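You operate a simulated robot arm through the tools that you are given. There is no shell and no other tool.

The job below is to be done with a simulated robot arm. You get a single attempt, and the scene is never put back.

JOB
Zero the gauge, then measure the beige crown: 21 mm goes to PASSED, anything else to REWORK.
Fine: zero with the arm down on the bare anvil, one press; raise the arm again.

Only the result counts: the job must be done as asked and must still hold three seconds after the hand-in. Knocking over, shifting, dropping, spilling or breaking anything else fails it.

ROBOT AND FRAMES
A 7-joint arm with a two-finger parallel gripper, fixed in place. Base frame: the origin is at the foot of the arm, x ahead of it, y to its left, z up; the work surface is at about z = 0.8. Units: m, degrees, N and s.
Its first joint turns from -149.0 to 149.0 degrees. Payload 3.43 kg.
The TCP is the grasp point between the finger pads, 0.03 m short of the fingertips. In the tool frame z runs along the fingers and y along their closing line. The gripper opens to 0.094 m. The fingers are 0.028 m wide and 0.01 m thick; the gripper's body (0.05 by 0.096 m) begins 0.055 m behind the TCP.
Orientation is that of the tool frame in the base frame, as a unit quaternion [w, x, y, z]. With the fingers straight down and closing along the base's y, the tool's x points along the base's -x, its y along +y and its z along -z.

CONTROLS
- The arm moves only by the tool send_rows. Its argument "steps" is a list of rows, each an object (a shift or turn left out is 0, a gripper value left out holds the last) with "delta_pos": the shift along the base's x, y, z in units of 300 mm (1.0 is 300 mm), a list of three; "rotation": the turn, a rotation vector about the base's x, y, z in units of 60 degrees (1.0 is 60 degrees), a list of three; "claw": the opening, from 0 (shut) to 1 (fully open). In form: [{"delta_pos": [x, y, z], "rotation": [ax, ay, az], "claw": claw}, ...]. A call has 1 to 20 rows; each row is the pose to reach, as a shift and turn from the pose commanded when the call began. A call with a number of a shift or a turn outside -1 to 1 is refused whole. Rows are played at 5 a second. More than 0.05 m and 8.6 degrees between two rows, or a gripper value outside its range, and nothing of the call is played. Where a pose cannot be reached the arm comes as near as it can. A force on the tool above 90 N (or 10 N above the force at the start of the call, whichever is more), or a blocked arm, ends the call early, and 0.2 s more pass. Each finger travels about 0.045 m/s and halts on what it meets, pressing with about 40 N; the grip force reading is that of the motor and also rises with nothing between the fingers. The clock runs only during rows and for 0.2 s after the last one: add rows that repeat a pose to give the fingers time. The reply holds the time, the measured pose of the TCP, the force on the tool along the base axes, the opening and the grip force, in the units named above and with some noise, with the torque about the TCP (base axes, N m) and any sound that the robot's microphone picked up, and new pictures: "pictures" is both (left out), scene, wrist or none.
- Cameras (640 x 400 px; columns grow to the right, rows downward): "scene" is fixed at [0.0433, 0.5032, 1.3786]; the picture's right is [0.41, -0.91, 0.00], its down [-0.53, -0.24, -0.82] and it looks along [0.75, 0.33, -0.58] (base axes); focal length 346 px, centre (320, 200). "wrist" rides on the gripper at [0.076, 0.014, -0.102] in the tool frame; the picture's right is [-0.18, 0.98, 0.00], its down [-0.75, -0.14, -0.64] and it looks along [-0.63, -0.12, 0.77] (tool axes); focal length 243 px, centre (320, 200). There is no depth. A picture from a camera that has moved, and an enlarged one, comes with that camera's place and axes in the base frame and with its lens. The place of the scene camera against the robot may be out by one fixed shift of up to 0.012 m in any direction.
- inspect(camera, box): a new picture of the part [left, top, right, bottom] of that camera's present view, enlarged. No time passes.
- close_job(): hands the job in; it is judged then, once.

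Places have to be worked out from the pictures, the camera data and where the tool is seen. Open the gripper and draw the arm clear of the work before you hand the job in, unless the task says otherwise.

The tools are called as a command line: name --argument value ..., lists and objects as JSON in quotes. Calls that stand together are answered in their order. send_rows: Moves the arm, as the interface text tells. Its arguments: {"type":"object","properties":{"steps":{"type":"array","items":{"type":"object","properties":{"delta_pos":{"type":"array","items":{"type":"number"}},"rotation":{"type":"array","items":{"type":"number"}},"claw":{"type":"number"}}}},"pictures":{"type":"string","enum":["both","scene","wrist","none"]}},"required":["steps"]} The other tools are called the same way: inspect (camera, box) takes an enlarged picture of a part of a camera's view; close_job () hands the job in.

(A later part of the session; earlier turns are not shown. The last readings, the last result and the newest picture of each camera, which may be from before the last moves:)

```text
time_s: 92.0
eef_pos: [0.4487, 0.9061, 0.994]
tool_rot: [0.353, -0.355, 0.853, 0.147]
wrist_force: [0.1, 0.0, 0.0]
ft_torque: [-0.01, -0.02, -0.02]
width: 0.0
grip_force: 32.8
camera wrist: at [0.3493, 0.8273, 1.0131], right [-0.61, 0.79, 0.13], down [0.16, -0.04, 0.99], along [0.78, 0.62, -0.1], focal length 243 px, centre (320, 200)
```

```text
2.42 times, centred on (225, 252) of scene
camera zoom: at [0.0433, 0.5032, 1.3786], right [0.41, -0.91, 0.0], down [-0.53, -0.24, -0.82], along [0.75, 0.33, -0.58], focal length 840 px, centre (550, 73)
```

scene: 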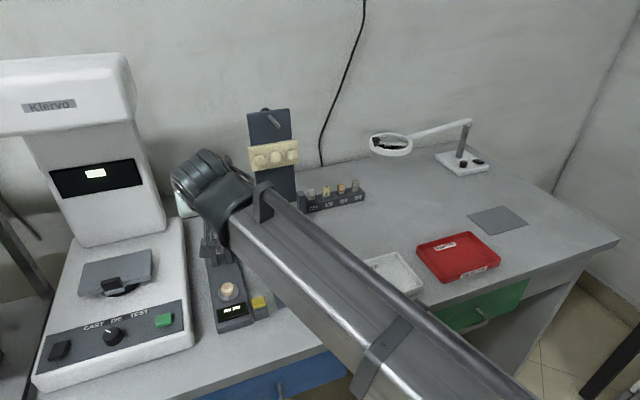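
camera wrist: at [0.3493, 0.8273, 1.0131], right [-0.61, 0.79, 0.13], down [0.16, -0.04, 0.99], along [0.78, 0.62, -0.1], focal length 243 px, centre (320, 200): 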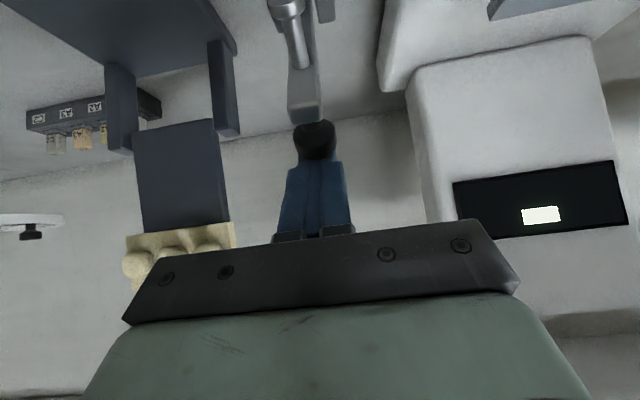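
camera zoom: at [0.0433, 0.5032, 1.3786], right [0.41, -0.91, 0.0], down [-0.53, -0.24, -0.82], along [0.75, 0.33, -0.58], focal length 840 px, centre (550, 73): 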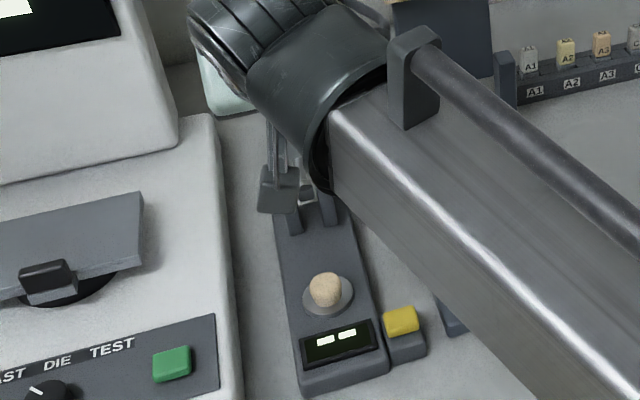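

The push works smoothly, with the lever about 25° forward and no noticeable force. I'll continue to about 50°.

send_rows --steps '[{"delta_pos": [-0.025, -0.025, -0.0163]}, {"delta_pos": [-0.0497, -0.0497, -0.0343]}, {"delta_pos": [-0.0735, -0.0735, -0.0567]}, {"delta_pos": [-0.095, -0.095, -0.0803]}, {"delta_pos": [-0.1143, -0.1143, -0.106]}, {"delta_pos": [-0.132, -0.132, -0.1327]}]' --pictures "both"

inspect --camera "wrist" --box '[230, 20, 410, 210]'

inspect --camera "scene" --box '[190, 220, 280, 335]'

```text
time_s: 93.4
eef_pos: [0.4087, 0.8673, 0.9546]
tool_rot: [0.353, -0.356, 0.852, 0.148]
wrist_force: [0.2, 1.1, 0.4]
ft_torque: [0.01, -0.01, 0.0]
width: 0.0001
grip_force: 32.9
camera wrist: at [0.31, 0.7876, 0.974], right [-0.61, 0.78, 0.13], down [0.15, -0.04, 0.99], along [0.78, 0.62, -0.1], focal length 243 px, centre (320, 200)
```

scene: 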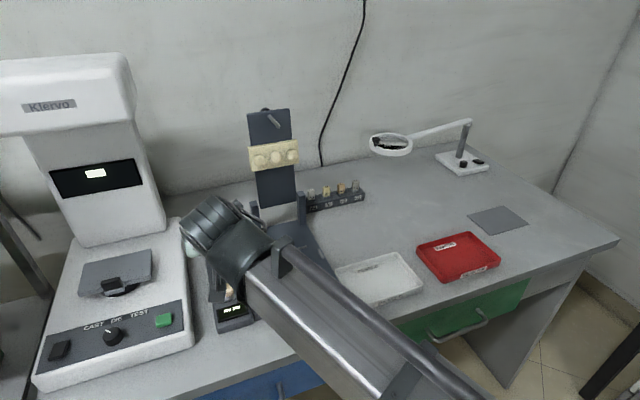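
wrist: 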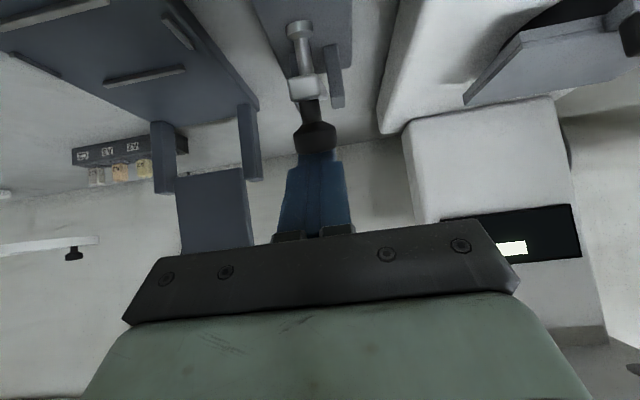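

```text
2.11 times, centred on (320, 115) of wrist
camera zoom: at [0.31, 0.7876, 0.974], right [-0.61, 0.78, 0.13], down [0.15, -0.04, 0.99], along [0.78, 0.62, -0.1], focal length 511 px, centre (320, 379)
```

zoom: 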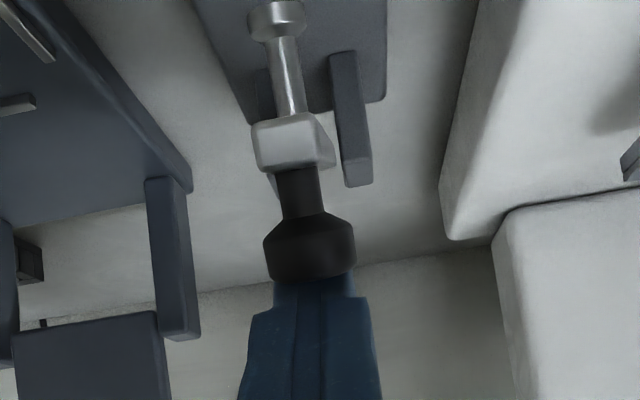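

```text
3.48 times, centred on (235, 278) of scene
camera zoom: at [0.0433, 0.5032, 1.3786], right [0.41, -0.91, 0.0], down [-0.53, -0.24, -0.82], along [0.75, 0.33, -0.58], focal length 1205 px, centre (616, -70)
```

zoom: 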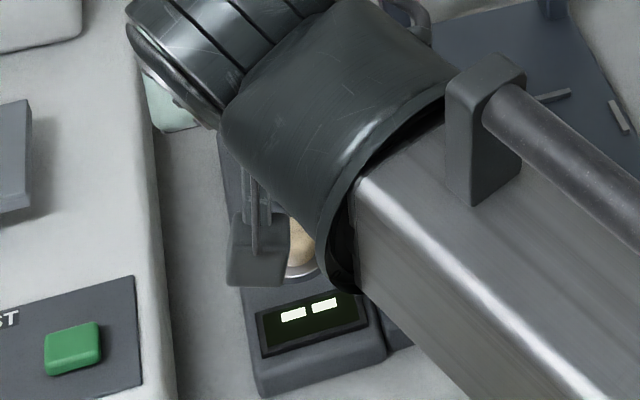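

The lever is at about 50°. I'll continue in smaller steps and watch the display.

send_rows --steps '[{"delta_pos": [-0.008, -0.008, -0.0135]}, {"delta_pos": [-0.0146, -0.0146, -0.027]}]' --pictures "none"

inspect --camera "scene" --box '[190, 220, 280, 335]'

```text
time_s: 94.0
eef_pos: [0.4045, 0.8634, 0.9466]
tool_rot: [0.354, -0.355, 0.853, 0.147]
wrist_force: [0.0, -0.8, 0.3]
ft_torque: [0.0, 0.01, 0.01]
width: 0.0002
grip_force: 33.4
```

```text
3.48 times, centred on (235, 278) of scene
camera zoom: at [0.0433, 0.5032, 1.3786], right [0.41, -0.91, 0.0], down [-0.53, -0.24, -0.82], along [0.75, 0.33, -0.58], focal length 1205 px, centre (616, -70)
```

zoom: 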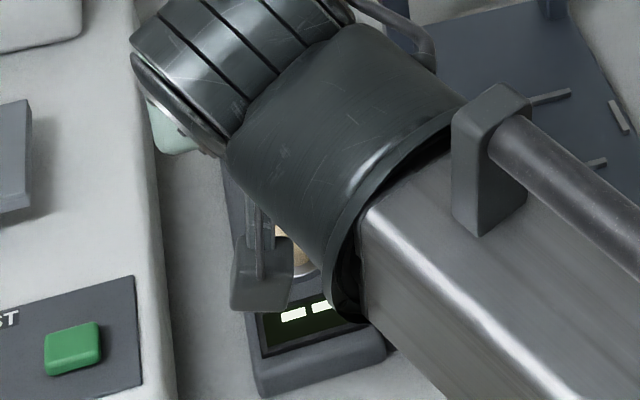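

The display is still "--", and the robot arm is starting to cover it. I'll continue in small steps, relying on force.

send_rows --steps '[{"delta_pos": [-0.0065, -0.0065, -0.0148]}, {"delta_pos": [-0.0127, -0.0127, -0.0297]}]' --pictures "wrist"

inspect --camera "wrist" --box '[230, 0, 410, 190]'

inspect --camera "scene" --box '[190, 220, 280, 335]'

```text
time_s: 94.6
eef_pos: [0.4019, 0.8585, 0.9375]
tool_rot: [0.353, -0.355, 0.853, 0.146]
wrist_force: [0.2, 0.9, 0.4]
ft_torque: [-0.02, -0.01, 0.01]
width: 0.0002
grip_force: 32.5
camera wrist: at [0.302, 0.7804, 0.9568], right [-0.61, 0.78, 0.13], down [0.16, -0.04, 0.99], along [0.78, 0.62, -0.1], focal length 243 px, centre (320, 200)
```

wrist: 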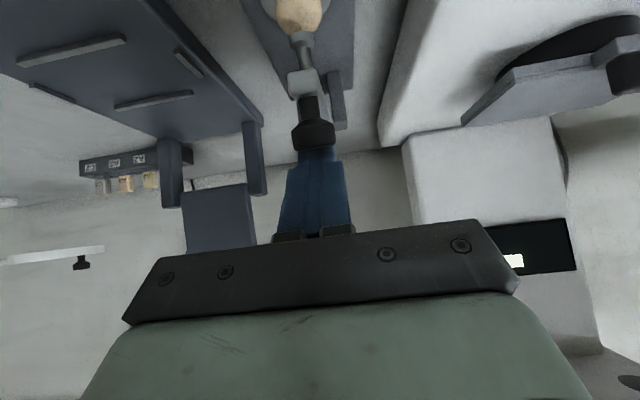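

```text
2.11 times, centred on (320, 95) of wrist
camera zoom: at [0.302, 0.7804, 0.9568], right [-0.61, 0.78, 0.13], down [0.16, -0.04, 0.99], along [0.78, 0.62, -0.1], focal length 511 px, centre (320, 421)
```

zoom: 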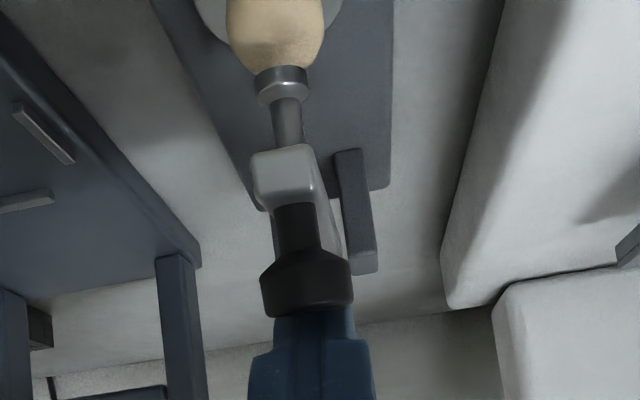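

```text
3.48 times, centred on (235, 278) of scene
camera zoom: at [0.0433, 0.5032, 1.3786], right [0.41, -0.91, 0.0], down [-0.53, -0.24, -0.82], along [0.75, 0.33, -0.58], focal length 1205 px, centre (616, -70)
```

zoom: 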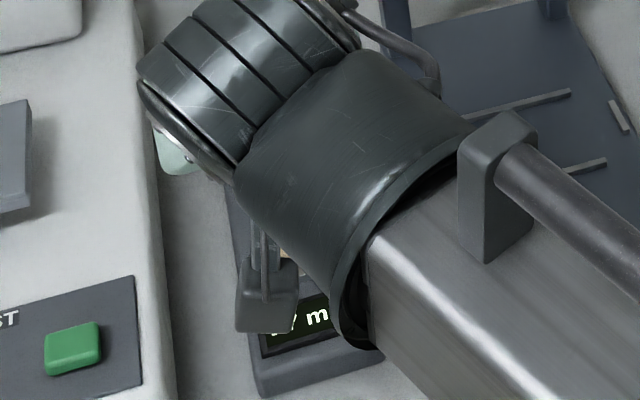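

The foot is just above the crown's top, centred on it, and the display has come alive (apparently about 27 mm, partly hidden). I'll lower further in fine steps.

send_rows --steps '[{"delta_pos": [-0.002, -0.002, -0.006]}, {"delta_pos": [-0.004, -0.004, -0.0117]}]' --pictures "none"

inspect --camera "wrist" --box '[230, 0, 410, 190]'

```text
time_s: 95.2
eef_pos: [0.3995, 0.8588, 0.935]
tool_rot: [0.354, -0.355, 0.853, 0.147]
wrist_force: [-0.7, -0.8, 0.4]
ft_torque: [-0.01, 0.0, -0.02]
width: 0.0001
grip_force: 33.0
```

```text
2.11 times, centred on (320, 95) of wrist
camera zoom: at [0.3002, 0.7798, 0.9532], right [-0.61, 0.78, 0.13], down [0.16, -0.04, 0.99], along [0.78, 0.62, -0.1], focal length 511 px, centre (320, 421)
```

zoom: 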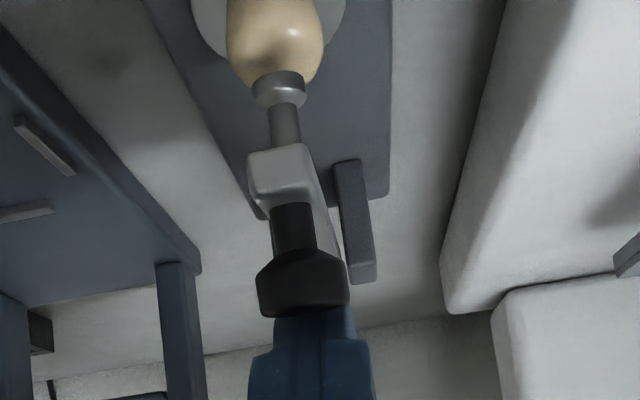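

The foot is about to meet the crown and there is still no load. I'll take another small step.

send_rows --steps '[{"delta_pos": [-0.001, -0.001, -0.005]}, {"delta_pos": [-0.002, -0.002, -0.0085]}]' --pictures "none"

inspect --camera "wrist" --box '[230, 0, 410, 190]'

inspect --camera "scene" --box '[190, 220, 280, 335]'

```text
time_s: 95.8
eef_pos: [0.3987, 0.8575, 0.9311]
tool_rot: [0.353, -0.356, 0.853, 0.148]
wrist_force: [0.2, 0.7, 0.1]
ft_torque: [-0.01, 0.01, 0.03]
width: 0.0
grip_force: 33.2
```

```text
2.11 times, centred on (320, 95) of wrist
camera zoom: at [0.3, 0.7792, 0.9504], right [-0.61, 0.78, 0.13], down [0.16, -0.04, 0.99], along [0.78, 0.62, -0.1], focal length 511 px, centre (320, 421)
```

zoom: 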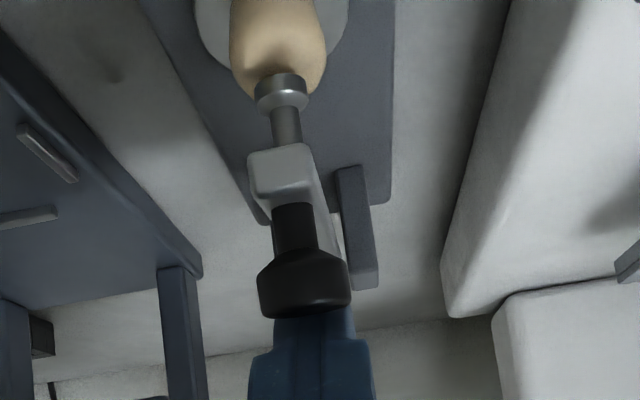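

```text
3.48 times, centred on (235, 278) of scene
camera zoom: at [0.0433, 0.5032, 1.3786], right [0.41, -0.91, 0.0], down [-0.53, -0.24, -0.82], along [0.75, 0.33, -0.58], focal length 1205 px, centre (616, -70)
```

zoom: 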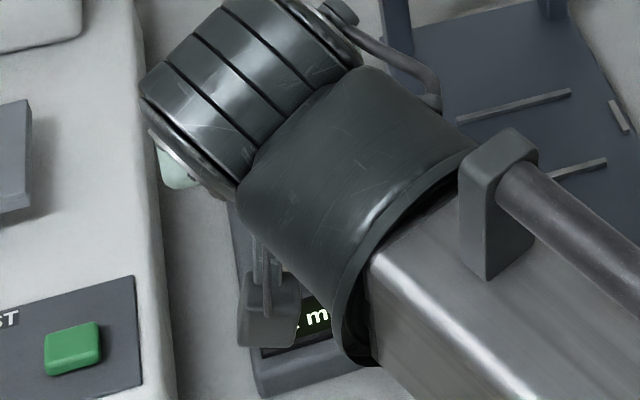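

Very close now. I'll continue in 1 mm steps until a reaction force appears.

send_rows --steps '[{"delta_pos": [-0.001, -0.001, -0.0025]}, {"delta_pos": [-0.0015, -0.0015, -0.005]}]' --pictures "none"

inspect --camera "wrist" --box '[260, 0, 380, 130]'

```text
time_s: 96.4
eef_pos: [0.4, 0.8567, 0.9304]
tool_rot: [0.353, -0.355, 0.853, 0.146]
wrist_force: [0.4, -0.6, -0.3]
ft_torque: [0.0, -0.02, 0.02]
width: 0.0
grip_force: 32.7
```

```text
3.08 times, centred on (320, 65) of wrist
camera zoom: at [0.3, 0.7784, 0.9494], right [-0.61, 0.78, 0.13], down [0.16, -0.04, 0.99], along [0.78, 0.62, -0.1], focal length 746 px, centre (320, 615)
```

zoom: 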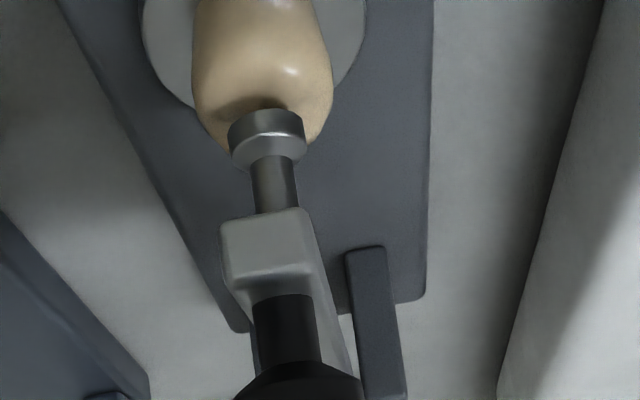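

The pad is almost seated on the crown. Another 1–2 mm.

send_rows --steps '[{"delta_pos": [-0.001, -0.001, -0.003]}, {"delta_pos": [-0.0015, -0.0015, -0.006]}]' --pictures "none"

inspect --camera "scene" --box '[190, 220, 280, 335]'

```text
time_s: 97.0
eef_pos: [0.3989, 0.8569, 0.9299]
tool_rot: [0.354, -0.355, 0.852, 0.147]
wrist_force: [2.1, 1.7, 2.0]
ft_torque: [0.04, -0.03, -0.01]
width: 0.0
grip_force: 32.8
```

```text
3.48 times, centred on (235, 278) of scene
camera zoom: at [0.0433, 0.5032, 1.3786], right [0.41, -0.91, 0.0], down [-0.53, -0.24, -0.82], along [0.75, 0.33, -0.58], focal length 1205 px, centre (616, -70)
```

zoom: 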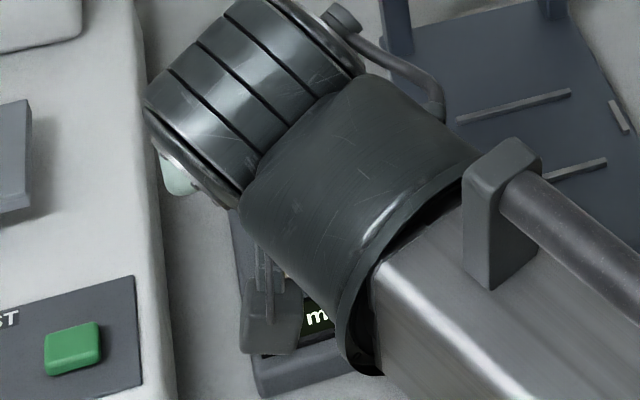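

A reaction of about 3 N has appeared, so the foot is on the crown. I'll press slightly more to seat it, then check.

send_rows --steps '[{"delta_pos": [-0.001, -0.001, -0.002]}, {"delta_pos": [-0.0015, -0.0015, -0.004]}]' --pictures "wrist"

inspect --camera "wrist" --box '[260, 0, 380, 130]'

```text
time_s: 97.6
eef_pos: [0.3985, 0.8574, 0.9297]
tool_rot: [0.354, -0.355, 0.852, 0.147]
wrist_force: [6.7, 6.9, 10.6]
ft_torque: [0.1, -0.21, -0.1]
width: 0.0
grip_force: 32.7
camera wrist: at [0.2988, 0.7774, 0.9472], right [-0.61, 0.78, 0.13], down [0.15, -0.05, 0.99], along [0.78, 0.62, -0.09], focal length 243 px, centre (320, 200)
```

wrist: 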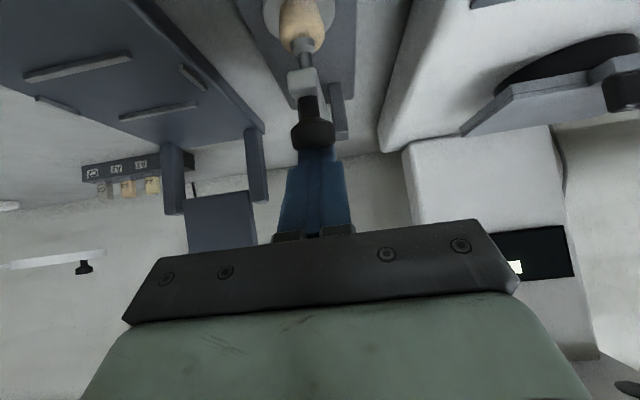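

```text
3.08 times, centred on (320, 65) of wrist
camera zoom: at [0.2988, 0.7774, 0.9472], right [-0.61, 0.78, 0.13], down [0.15, -0.05, 0.99], along [0.78, 0.62, -0.09], focal length 746 px, centre (320, 615)
```

zoom: 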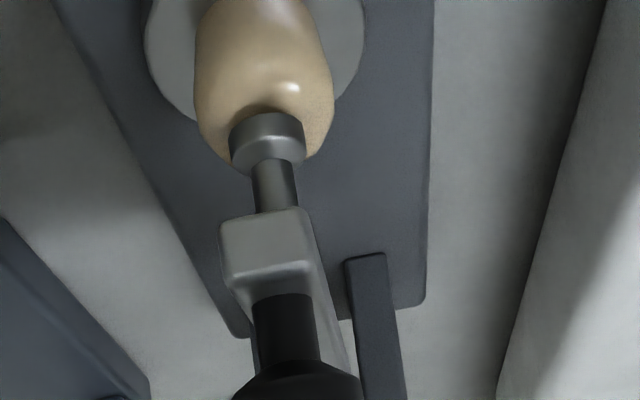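

The foot is firmly seated on the crown (about 14 N). I'll back the fingers off up and away from the knob without dragging it, then un-tilt and read the display.

send_rows --steps '[{"delta_pos": [0.015, 0.015, 0.022]}, {"delta_pos": [0.035, 0.035, 0.06]}, {"delta_pos": [0.035, 0.035, 0.18]}, {"delta_pos": [0.02, 0.02, 0.3], "rotation": [-0.076, 0.076, 0]}, {"delta_pos": [0.0, -0.02, 0.4], "rotation": [-0.152, 0.152, 0]}, {"delta_pos": [0.0, -0.06, 0.45], "rotation": [-0.227, 0.227, 0]}, {"delta_pos": [0.0, -0.12, 0.45], "rotation": [-0.303, 0.303, 0]}, {"delta_pos": [0.02, -0.18, 0.42], "rotation": [-0.379, 0.379, 0]}, {"delta_pos": [0.03, -0.22, 0.4], "rotation": [-0.455, 0.455, 0]}, {"delta_pos": [0.03, -0.24, 0.38], "rotation": [-0.5303, 0.5303, 0]}, {"delta_pos": [0.03, -0.24, 0.38], "rotation": [-0.5303, 0.5303, 0]}]' --pictures "both"

inspect --camera "scene" --box '[190, 220, 280, 335]'

inspect --camera "wrist" --box '[290, 0, 450, 170]'

```text
time_s: 100.0
eef_pos: [0.4074, 0.7841, 1.0409]
tool_rot: [-0.001, -0.385, 0.923, 0.001]
wrist_force: [0.7, -0.3, 0.0]
ft_torque: [0.02, -0.01, -0.03]
width: 0.0
grip_force: 32.6
camera wrist: at [0.3424, 0.741, 1.1435], right [-0.57, 0.82, 0.0], down [0.63, 0.43, 0.64], along [0.53, 0.36, -0.77], focal length 243 px, centre (320, 200)
```

scene: 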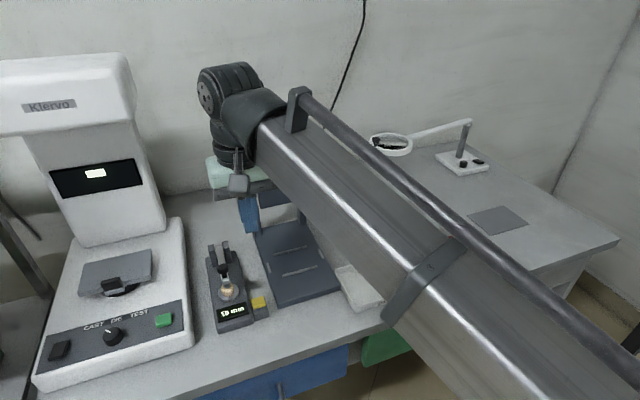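
wrist: 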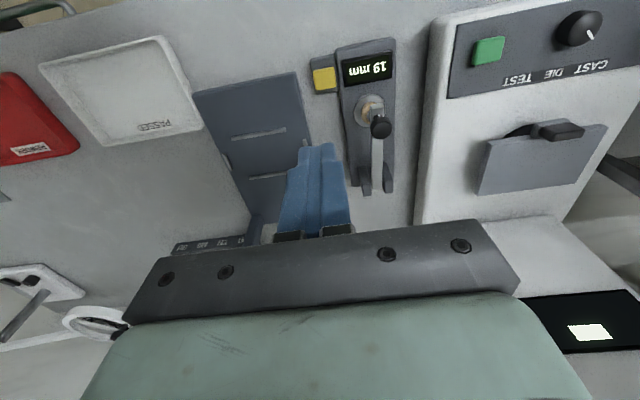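

```text
3.48 times, centred on (235, 278) of scene
camera zoom: at [0.0433, 0.5032, 1.3786], right [0.41, -0.91, 0.0], down [-0.53, -0.24, -0.82], along [0.75, 0.33, -0.58], focal length 1205 px, centre (616, -70)
```

zoom: 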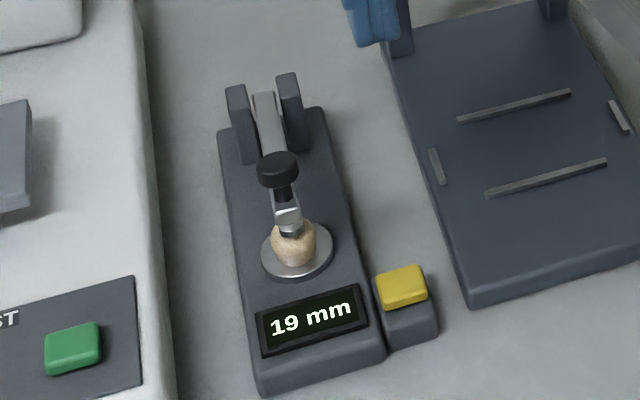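

```text
2.35 times, centred on (370, 85) of wrist
camera zoom: at [0.3424, 0.741, 1.1435], right [-0.57, 0.82, 0.0], down [0.63, 0.43, 0.64], along [0.53, 0.36, -0.77], focal length 571 px, centre (202, 471)
```

zoom: 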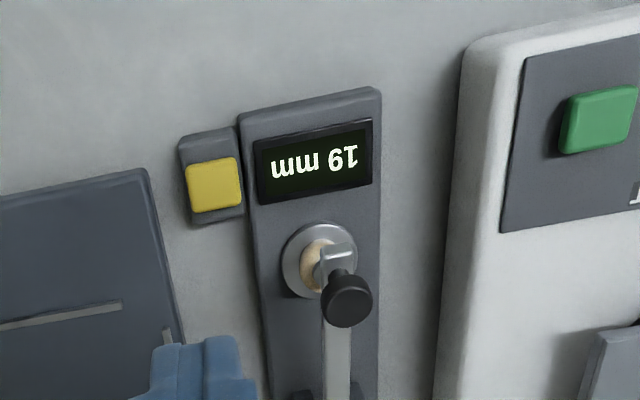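

The display reads 19 mm. Before trusting it I want an independent check, because the un-zeroed gauge seemed to read about 2–3 mm low. I'll take a low side view of the crown on the anvil with the wrist camera to compare its height with its known width of about 26 mm.

send_rows --steps '[{"delta_pos": [-0.04, 0.0, -0.03], "rotation": [0.076, -0.076, 0], "claw": 0.2}, {"delta_pos": [-0.08, 0.0, -0.08], "rotation": [0.152, -0.152, 0], "claw": 0.4}, {"delta_pos": [-0.12, 0.0, -0.14], "rotation": [0.227, -0.227, 0], "claw": 0.6}, {"delta_pos": [-0.16, 0.0, -0.2], "rotation": [0.303, -0.303, 0]}, {"delta_pos": [-0.2, 0.005, -0.26], "rotation": [0.379, -0.379, 0]}, {"delta_pos": [-0.24, 0.008, -0.32], "rotation": [0.455, -0.455, 0]}, {"delta_pos": [-0.265, 0.01, -0.37], "rotation": [0.5303, -0.5303, 0]}, {"delta_pos": [-0.265, 0.01, -0.37], "rotation": [0.5303, -0.5303, 0]}]' --pictures "both"

inspect --camera "wrist" --box '[240, 20, 400, 170]'

```text
time_s: 101.8
eef_pos: [0.3274, 0.7877, 0.9295]
tool_rot: [0.354, -0.355, 0.853, 0.148]
wrist_force: [0.4, -0.4, 0.5]
ft_torque: [-0.02, 0.0, 0.0]
width: 0.0562
grip_force: 0.1
camera wrist: at [0.227, 0.7077, 0.9485], right [-0.61, 0.78, 0.13], down [0.15, -0.04, 0.99], along [0.78, 0.62, -0.09], focal length 243 px, centre (320, 200)
```

scene: 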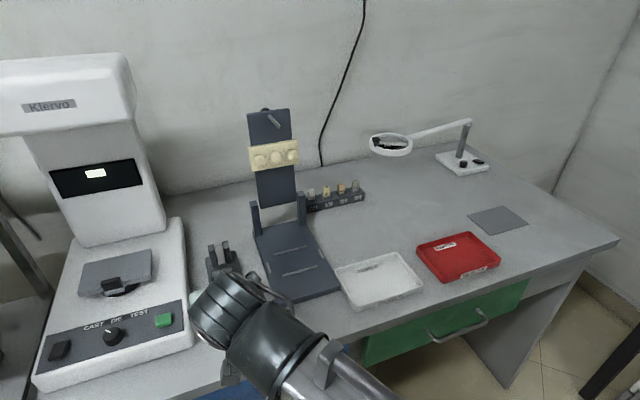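
wrist: 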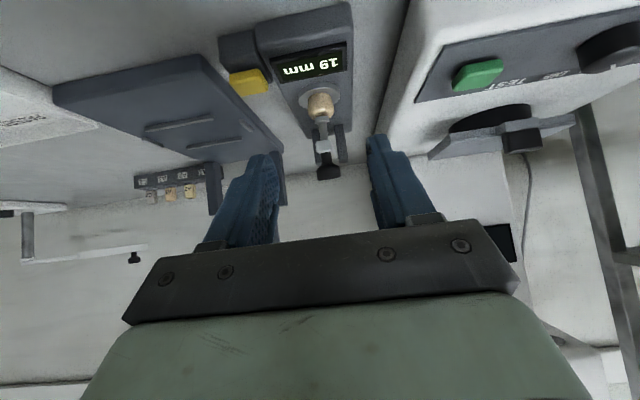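

```text
2.67 times, centred on (320, 95) of wrist
camera zoom: at [0.227, 0.7077, 0.9485], right [-0.61, 0.78, 0.13], down [0.15, -0.04, 0.99], along [0.78, 0.62, -0.09], focal length 647 px, centre (320, 480)
```

zoom: 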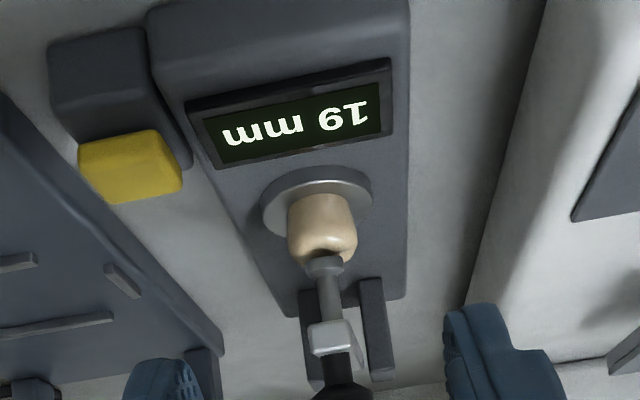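

A good view, but still from above. I'll go a little lower for a flatter side view.

send_rows --steps '[{"delta_pos": [0.02, 0.018, -0.05]}, {"delta_pos": [0.04, 0.036, -0.1]}, {"delta_pos": [0.05, 0.047, -0.15]}, {"delta_pos": [0.05, 0.047, -0.15]}]' --pictures "wrist"

inspect --camera "wrist" --box '[270, 80, 370, 180]'

inspect --camera "wrist" --box '[240, 30, 400, 180]'

```text
time_s: 102.8
eef_pos: [0.3423, 0.8001, 0.8842]
tool_rot: [0.353, -0.355, 0.853, 0.148]
wrist_force: [0.2, 0.1, -0.4]
ft_torque: [-0.02, -0.02, 0.0]
width: 0.0561
grip_force: 0.1
camera wrist: at [0.2429, 0.7214, 0.903], right [-0.61, 0.78, 0.13], down [0.16, -0.04, 0.99], along [0.78, 0.62, -0.1], focal length 243 px, centre (320, 200)
```

wrist: 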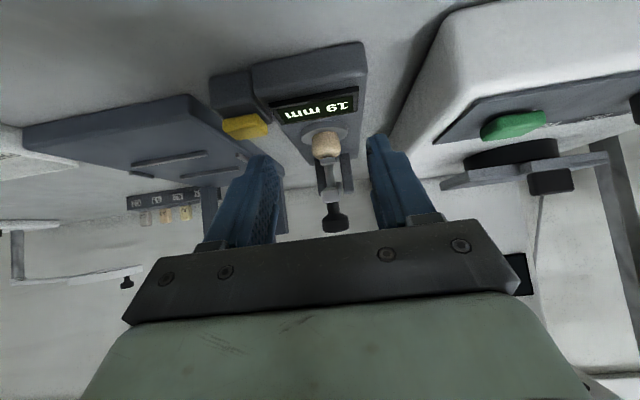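

```text
4.00 times, centred on (320, 130) of wrist
camera zoom: at [0.2429, 0.7214, 0.903], right [-0.61, 0.78, 0.13], down [0.16, -0.04, 0.99], along [0.78, 0.62, -0.1], focal length 970 px, centre (320, 480)
```

zoom: 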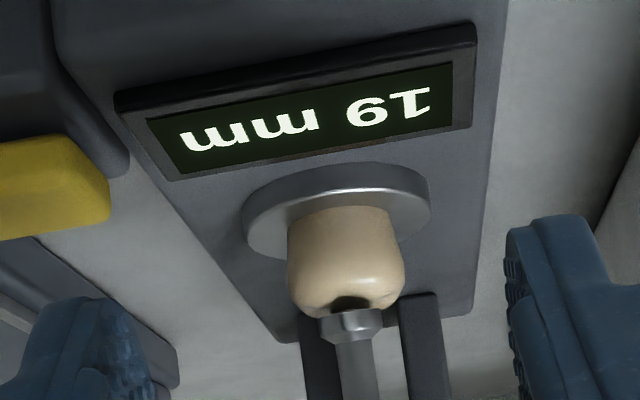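

```text
2.67 times, centred on (320, 105) of wrist
camera zoom: at [0.2429, 0.7214, 0.903], right [-0.61, 0.78, 0.13], down [0.16, -0.04, 0.99], along [0.78, 0.62, -0.1], focal length 647 px, centre (320, 453)
```

zoom: 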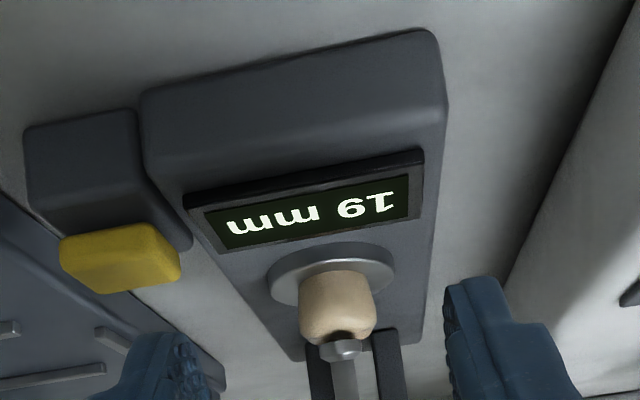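

From this view the anvil top works out to z ≈ 0.8273. I'll zoom in further to measure the crown's top accurately.

inspect --camera "wrist" --box '[300, 110, 350, 170]'

```text
6.67 times, centred on (325, 140) of wrist
camera zoom: at [0.2429, 0.7214, 0.903], right [-0.61, 0.78, 0.13], down [0.16, -0.04, 0.99], along [0.78, 0.62, -0.1], focal length 1618 px, centre (287, 600)
```

zoom: 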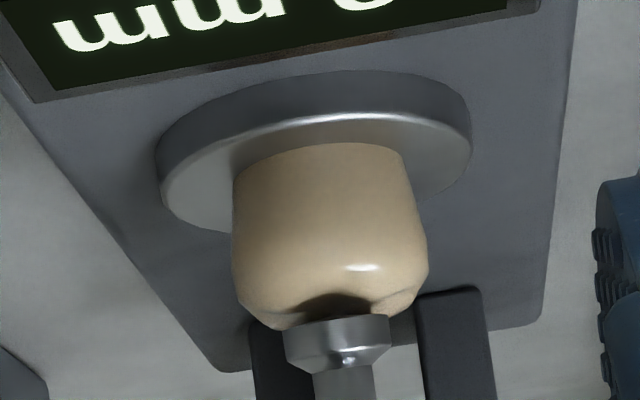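

The side view gives a crown height of about 19 mm, with the pad's underside about 19–20 mm above the anvil; a 21 mm crown would project clearly higher. The zero is valid, the crown is 19 mm, and it goes to REWORK. I'll first raise the lever with the fork, starting from a narrowed pre-position.

send_rows --steps '[{"delta_pos": [0.003, 0.003, 0.08], "claw": 0.4}, {"delta_pos": [0.008, 0.008, 0.1527], "claw": 0.2}, {"delta_pos": [0.008, 0.008, 0.1527], "claw": 0.2}, {"delta_pos": [0.008, 0.008, 0.1527], "claw": 0.2}]' --pictures "wrist"

inspect --camera "wrist" --box '[240, 40, 400, 200]'

```text
time_s: 103.8
eef_pos: [0.3447, 0.8041, 0.9306]
tool_rot: [0.353, -0.355, 0.853, 0.147]
wrist_force: [0.3, -0.5, 0.3]
ft_torque: [-0.01, 0.02, 0.01]
width: 0.0186
grip_force: 0.0
camera wrist: at [0.2458, 0.7242, 0.9488], right [-0.61, 0.78, 0.13], down [0.16, -0.04, 0.99], along [0.78, 0.62, -0.1], focal length 243 px, centre (320, 200)
```

wrist: 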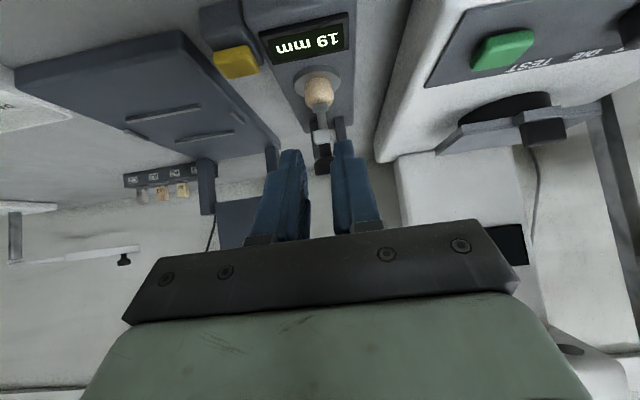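

```text
2.50 times, centred on (320, 120) of wrist
camera zoom: at [0.2458, 0.7242, 0.9488], right [-0.61, 0.78, 0.13], down [0.16, -0.04, 0.99], along [0.78, 0.62, -0.1], focal length 606 px, centre (320, 400)
```

zoom: 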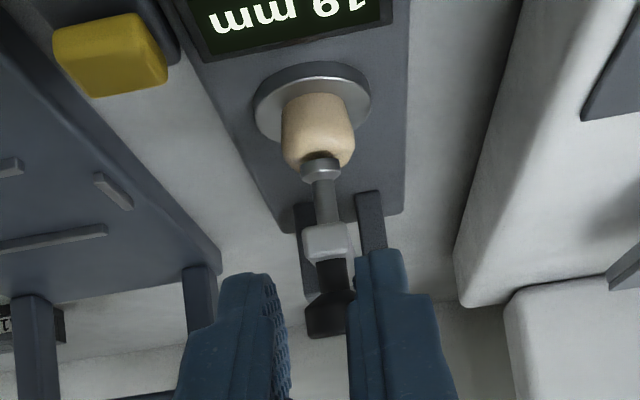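

The fork is aligned with the stem and lever. I'll advance under the knob head.

send_rows --steps '[{"delta_pos": [0.022, 0.022, -0.031]}, {"delta_pos": [0.044, 0.044, -0.062]}, {"delta_pos": [0.065, 0.065, -0.092]}, {"delta_pos": [0.0853, 0.0853, -0.1207]}]' --pictures "wrist"

inspect --camera "wrist" --box '[250, 20, 390, 220]'

```text
time_s: 104.8
eef_pos: [0.3713, 0.8297, 0.8941]
tool_rot: [0.353, -0.356, 0.853, 0.147]
wrist_force: [-0.4, 0.4, 0.6]
ft_torque: [0.03, -0.01, -0.01]
width: 0.0186
grip_force: 0.1
camera wrist: at [0.2718, 0.7504, 0.9132], right [-0.61, 0.78, 0.13], down [0.16, -0.04, 0.99], along [0.78, 0.62, -0.1], focal length 243 px, centre (320, 200)
```

wrist: 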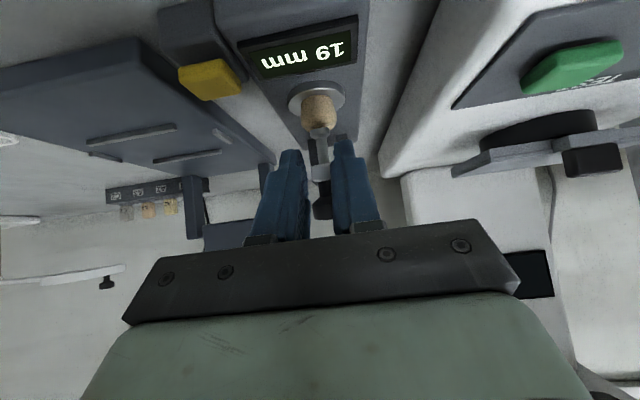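

```text
2.00 times, centred on (320, 120) of wrist
camera zoom: at [0.2718, 0.7504, 0.9132], right [-0.61, 0.78, 0.13], down [0.16, -0.04, 0.99], along [0.78, 0.62, -0.1], focal length 485 px, centre (320, 360)
```

zoom: 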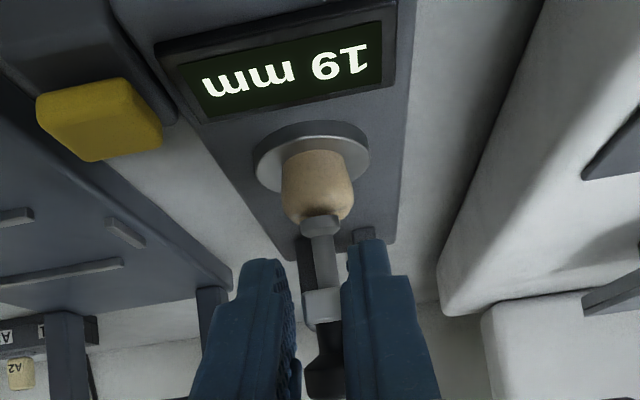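

The fork is engaged under the head. I'll lift along the arc.

send_rows --steps '[{"delta_pos": [0.0082, 0.0082, 0.0117]}, {"delta_pos": [0.0179, 0.0179, 0.0377]}, {"delta_pos": [0.0321, 0.0321, 0.0687]}, {"delta_pos": [0.0478, 0.0478, 0.098]}, {"delta_pos": [0.0655, 0.0655, 0.1253]}]' --pictures "both"

inspect --camera "wrist" --box '[250, 0, 390, 200]'

```text
time_s: 106.0
eef_pos: [0.3902, 0.8482, 0.932]
tool_rot: [0.353, -0.355, 0.853, 0.147]
wrist_force: [-0.4, -0.2, 0.1]
ft_torque: [-0.03, 0.01, 0.03]
width: 0.0193
grip_force: 0.6
camera wrist: at [0.2907, 0.7689, 0.9518], right [-0.61, 0.79, 0.13], down [0.16, -0.04, 0.99], along [0.78, 0.62, -0.1], focal length 243 px, centre (320, 200)
```

scene: 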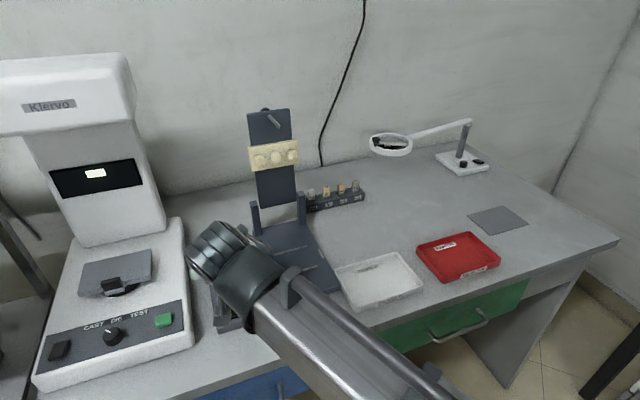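
wrist: 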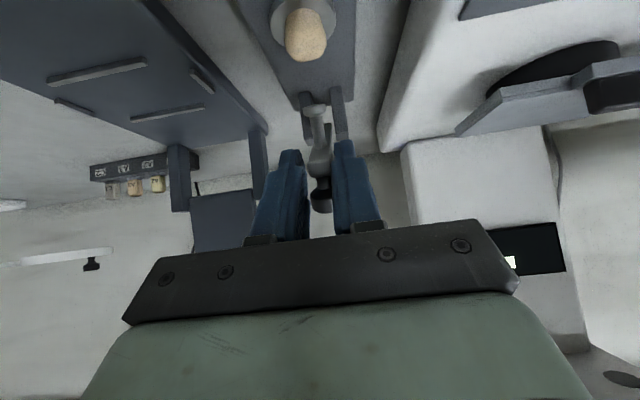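

```text
2.00 times, centred on (320, 100) of wrist
camera zoom: at [0.2907, 0.7689, 0.9518], right [-0.61, 0.79, 0.13], down [0.16, -0.04, 0.99], along [0.78, 0.62, -0.1], focal length 485 px, centre (320, 400)
```

zoom: 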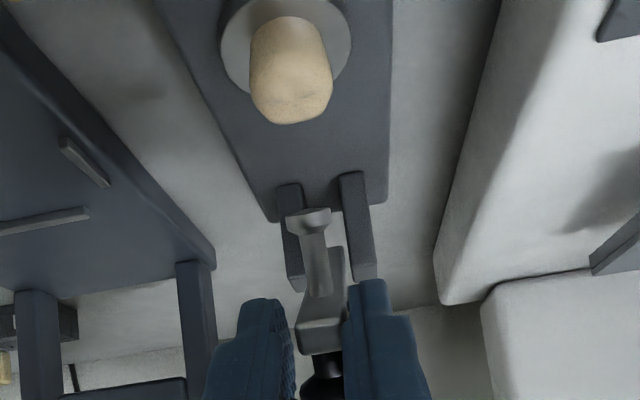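

The lever lifted cleanly and the crown still stands on the anvil. I'll continue raising to upright.

send_rows --steps '[{"delta_pos": [0.0194, 0.0194, 0.025]}, {"delta_pos": [0.0401, 0.0401, 0.0474]}, {"delta_pos": [0.062, 0.062, 0.0674]}, {"delta_pos": [0.0851, 0.0851, 0.0844]}, {"delta_pos": [0.1094, 0.1094, 0.0984]}, {"delta_pos": [0.1341, 0.1341, 0.1097]}, {"delta_pos": [0.1546, 0.1546, 0.1164]}, {"delta_pos": [0.17, 0.17, 0.12]}, {"delta_pos": [0.1855, 0.1855, 0.1224]}, {"delta_pos": [0.2013, 0.2013, 0.1237]}, {"delta_pos": [0.2169, 0.2169, 0.124]}]' --pictures "wrist"

inspect --camera "wrist" --box '[250, 40, 390, 240]'

```text
time_s: 108.4
eef_pos: [0.4552, 0.9137, 0.9696]
tool_rot: [0.353, -0.356, 0.853, 0.148]
wrist_force: [-2.3, 2.0, -2.2]
ft_torque: [-0.09, 0.0, 0.01]
width: 0.0204
grip_force: 1.0
camera wrist: at [0.3557, 0.8345, 0.9885], right [-0.61, 0.78, 0.13], down [0.16, -0.04, 0.99], along [0.78, 0.62, -0.1], focal length 243 px, centre (320, 200)
```

wrist: 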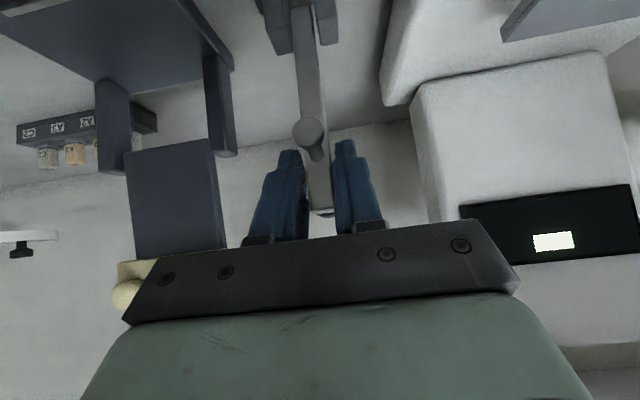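

```text
2.00 times, centred on (320, 140) of wrist
camera zoom: at [0.3557, 0.8345, 0.9885], right [-0.61, 0.78, 0.13], down [0.16, -0.04, 0.99], along [0.78, 0.62, -0.1], focal length 485 px, centre (320, 320)
```

zoom: 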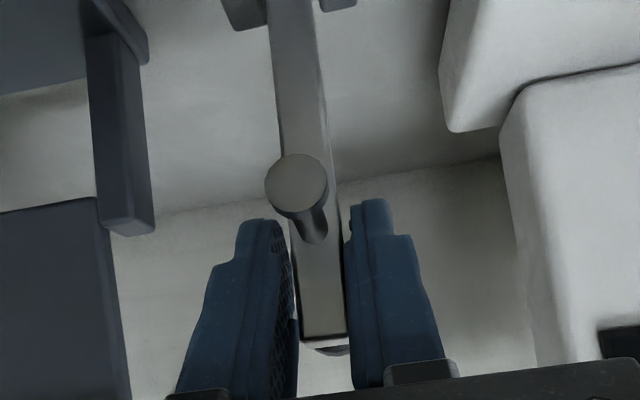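

Nearly upright again. I'll push 5 mm further, then open the fork and back out.

send_rows --steps '[{"delta_pos": [0.008, 0.008, 0.0]}, {"delta_pos": [0.016, 0.016, 0.0]}, {"delta_pos": [0.016, 0.016, 0.0], "claw": 0.3}, {"delta_pos": [0.016, 0.016, 0.0], "claw": 0.4}, {"delta_pos": [-0.02, -0.02, 0.05], "claw": 0.4}, {"delta_pos": [-0.06, -0.06, 0.106], "claw": 0.4}, {"delta_pos": [-0.1, -0.1, 0.163], "claw": 0.4}, {"delta_pos": [-0.14, -0.14, 0.22], "claw": 0.4}, {"delta_pos": [-0.14, -0.14, 0.22], "claw": 0.4}]' --pictures "both"

inspect --camera "wrist" --box '[220, 40, 420, 220]'

inspect --camera "scene" --box '[170, 180, 290, 335]'

```text
time_s: 110.4
eef_pos: [0.4118, 0.8733, 1.0339]
tool_rot: [0.353, -0.355, 0.853, 0.146]
wrist_force: [-0.7, 0.4, -0.1]
ft_torque: [0.02, -0.01, 0.02]
width: 0.0377
grip_force: 0.1
camera wrist: at [0.3131, 0.7934, 1.0537], right [-0.61, 0.78, 0.13], down [0.16, -0.04, 0.99], along [0.78, 0.62, -0.1], focal length 243 px, centre (320, 200)
```

scene: 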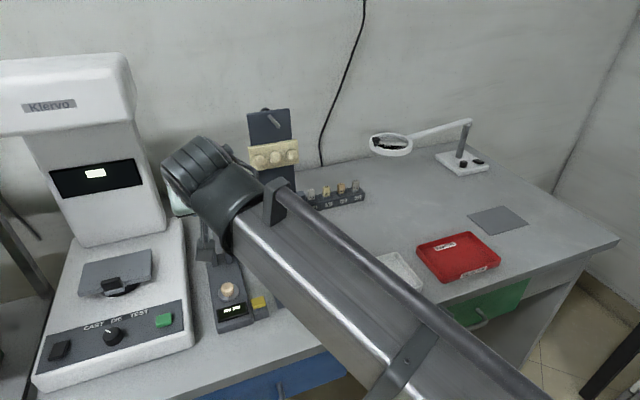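
wrist: 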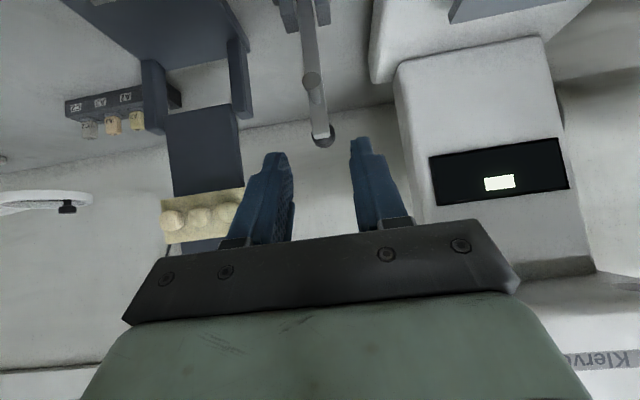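

```text
2.22 times, centred on (320, 130) of wrist
camera zoom: at [0.3131, 0.7934, 1.0537], right [-0.61, 0.78, 0.13], down [0.16, -0.04, 0.99], along [0.78, 0.62, -0.1], focal length 539 px, centre (320, 356)
```

zoom: 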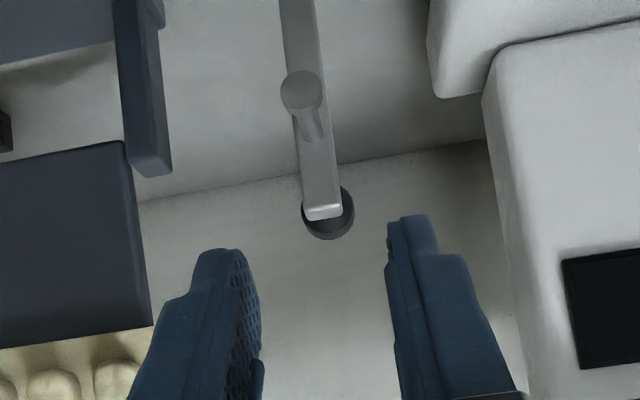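

```text
2.58 times, centred on (230, 258) of scene
camera zoom: at [0.0433, 0.5032, 1.3786], right [0.41, -0.91, 0.0], down [-0.53, -0.24, -0.82], along [0.75, 0.33, -0.58], focal length 894 px, centre (552, 52)
```

zoom: 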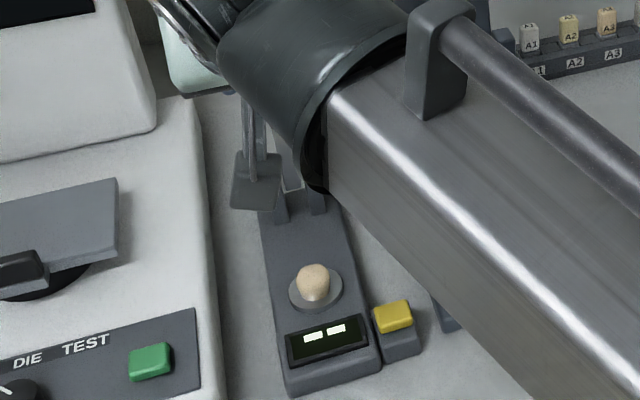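

The lever is upright with the crown still on the anvil. I'll move to the 20°-tilt pre-grasp pose above the crown.

send_rows --steps '[{"delta_pos": [-0.05, -0.05, 0.0], "rotation": [-0.06, 0.06, 0], "claw": 0.5}, {"delta_pos": [-0.1, -0.1, 0.0], "rotation": [-0.12, 0.12, 0], "claw": 0.6}, {"delta_pos": [-0.15, -0.15, -0.03], "rotation": [-0.18, 0.18, 0]}, {"delta_pos": [-0.177, -0.178, -0.08], "rotation": [-0.24, 0.24, 0]}, {"delta_pos": [-0.177, -0.178, -0.147], "rotation": [-0.2946, 0.2946, 0]}, {"delta_pos": [-0.177, -0.178, -0.147], "rotation": [-0.2946, 0.2946, 0]}]' --pictures "wrist"

inspect --camera "wrist" --box '[230, 20, 410, 210]'

```text
time_s: 111.8
eef_pos: [0.3586, 0.8169, 0.9911]
tool_rot: [0.16, -0.379, 0.909, 0.068]
wrist_force: [0.3, -0.8, -0.1]
ft_torque: [-0.02, 0.06, 0.01]
width: 0.0564
grip_force: 0.1
camera wrist: at [0.2738, 0.7526, 1.0628], right [-0.58, 0.82, 0.06], down [0.45, 0.25, 0.86], along [0.69, 0.52, -0.51], focal length 243 px, centre (320, 200)
```

wrist: 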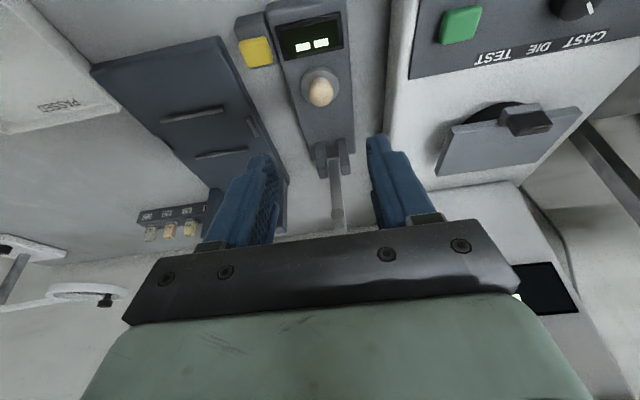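

```text
2.11 times, centred on (320, 115) of wrist
camera zoom: at [0.2738, 0.7526, 1.0628], right [-0.58, 0.82, 0.06], down [0.45, 0.25, 0.86], along [0.69, 0.52, -0.51], focal length 511 px, centre (320, 379)
```

zoom: 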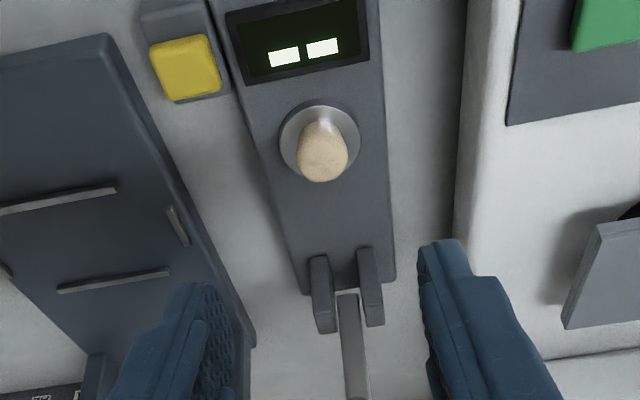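

The crown hasn't moved. I'll descend along the tool axis so the fingers straddle it just above the anvil.

send_rows --steps '[{"delta_pos": [0.024, 0.029, -0.1], "claw": 0.6}, {"delta_pos": [0.05, 0.056, -0.2]}, {"delta_pos": [0.075, 0.082, -0.3]}, {"delta_pos": [0.096, 0.103, -0.38]}, {"delta_pos": [0.106, 0.1133, -0.415]}]' --pictures "both"

inspect --camera "wrist" --box '[250, 80, 390, 220]'

```text
time_s: 113.0
eef_pos: [0.3923, 0.8525, 0.8669]
tool_rot: [0.161, -0.378, 0.909, 0.067]
wrist_force: [0.6, 0.6, -1.4]
ft_torque: [-0.01, -0.01, 0.0]
width: 0.0566
grip_force: 0.1
camera wrist: at [0.3068, 0.7874, 0.9376], right [-0.58, 0.82, 0.06], down [0.44, 0.25, 0.86], along [0.69, 0.52, -0.5], focal length 243 px, centre (320, 200)
```

scene: 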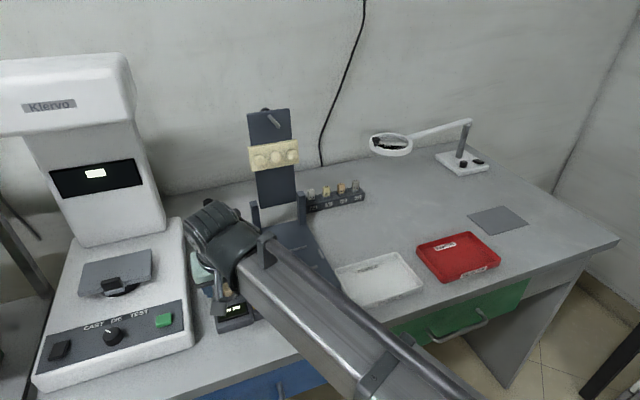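
wrist: 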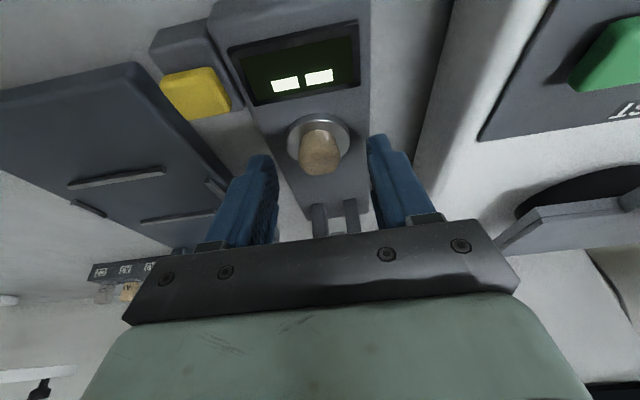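

```text
2.86 times, centred on (320, 150) of wrist
camera zoom: at [0.3068, 0.7874, 0.9376], right [-0.58, 0.82, 0.06], down [0.44, 0.25, 0.86], along [0.69, 0.52, -0.5], focal length 693 px, centre (320, 343)
```

zoom: 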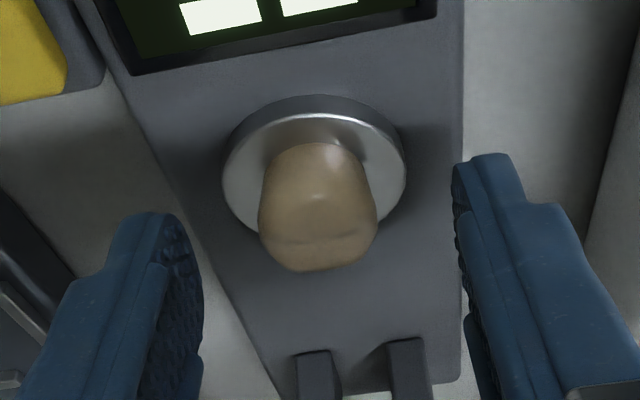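

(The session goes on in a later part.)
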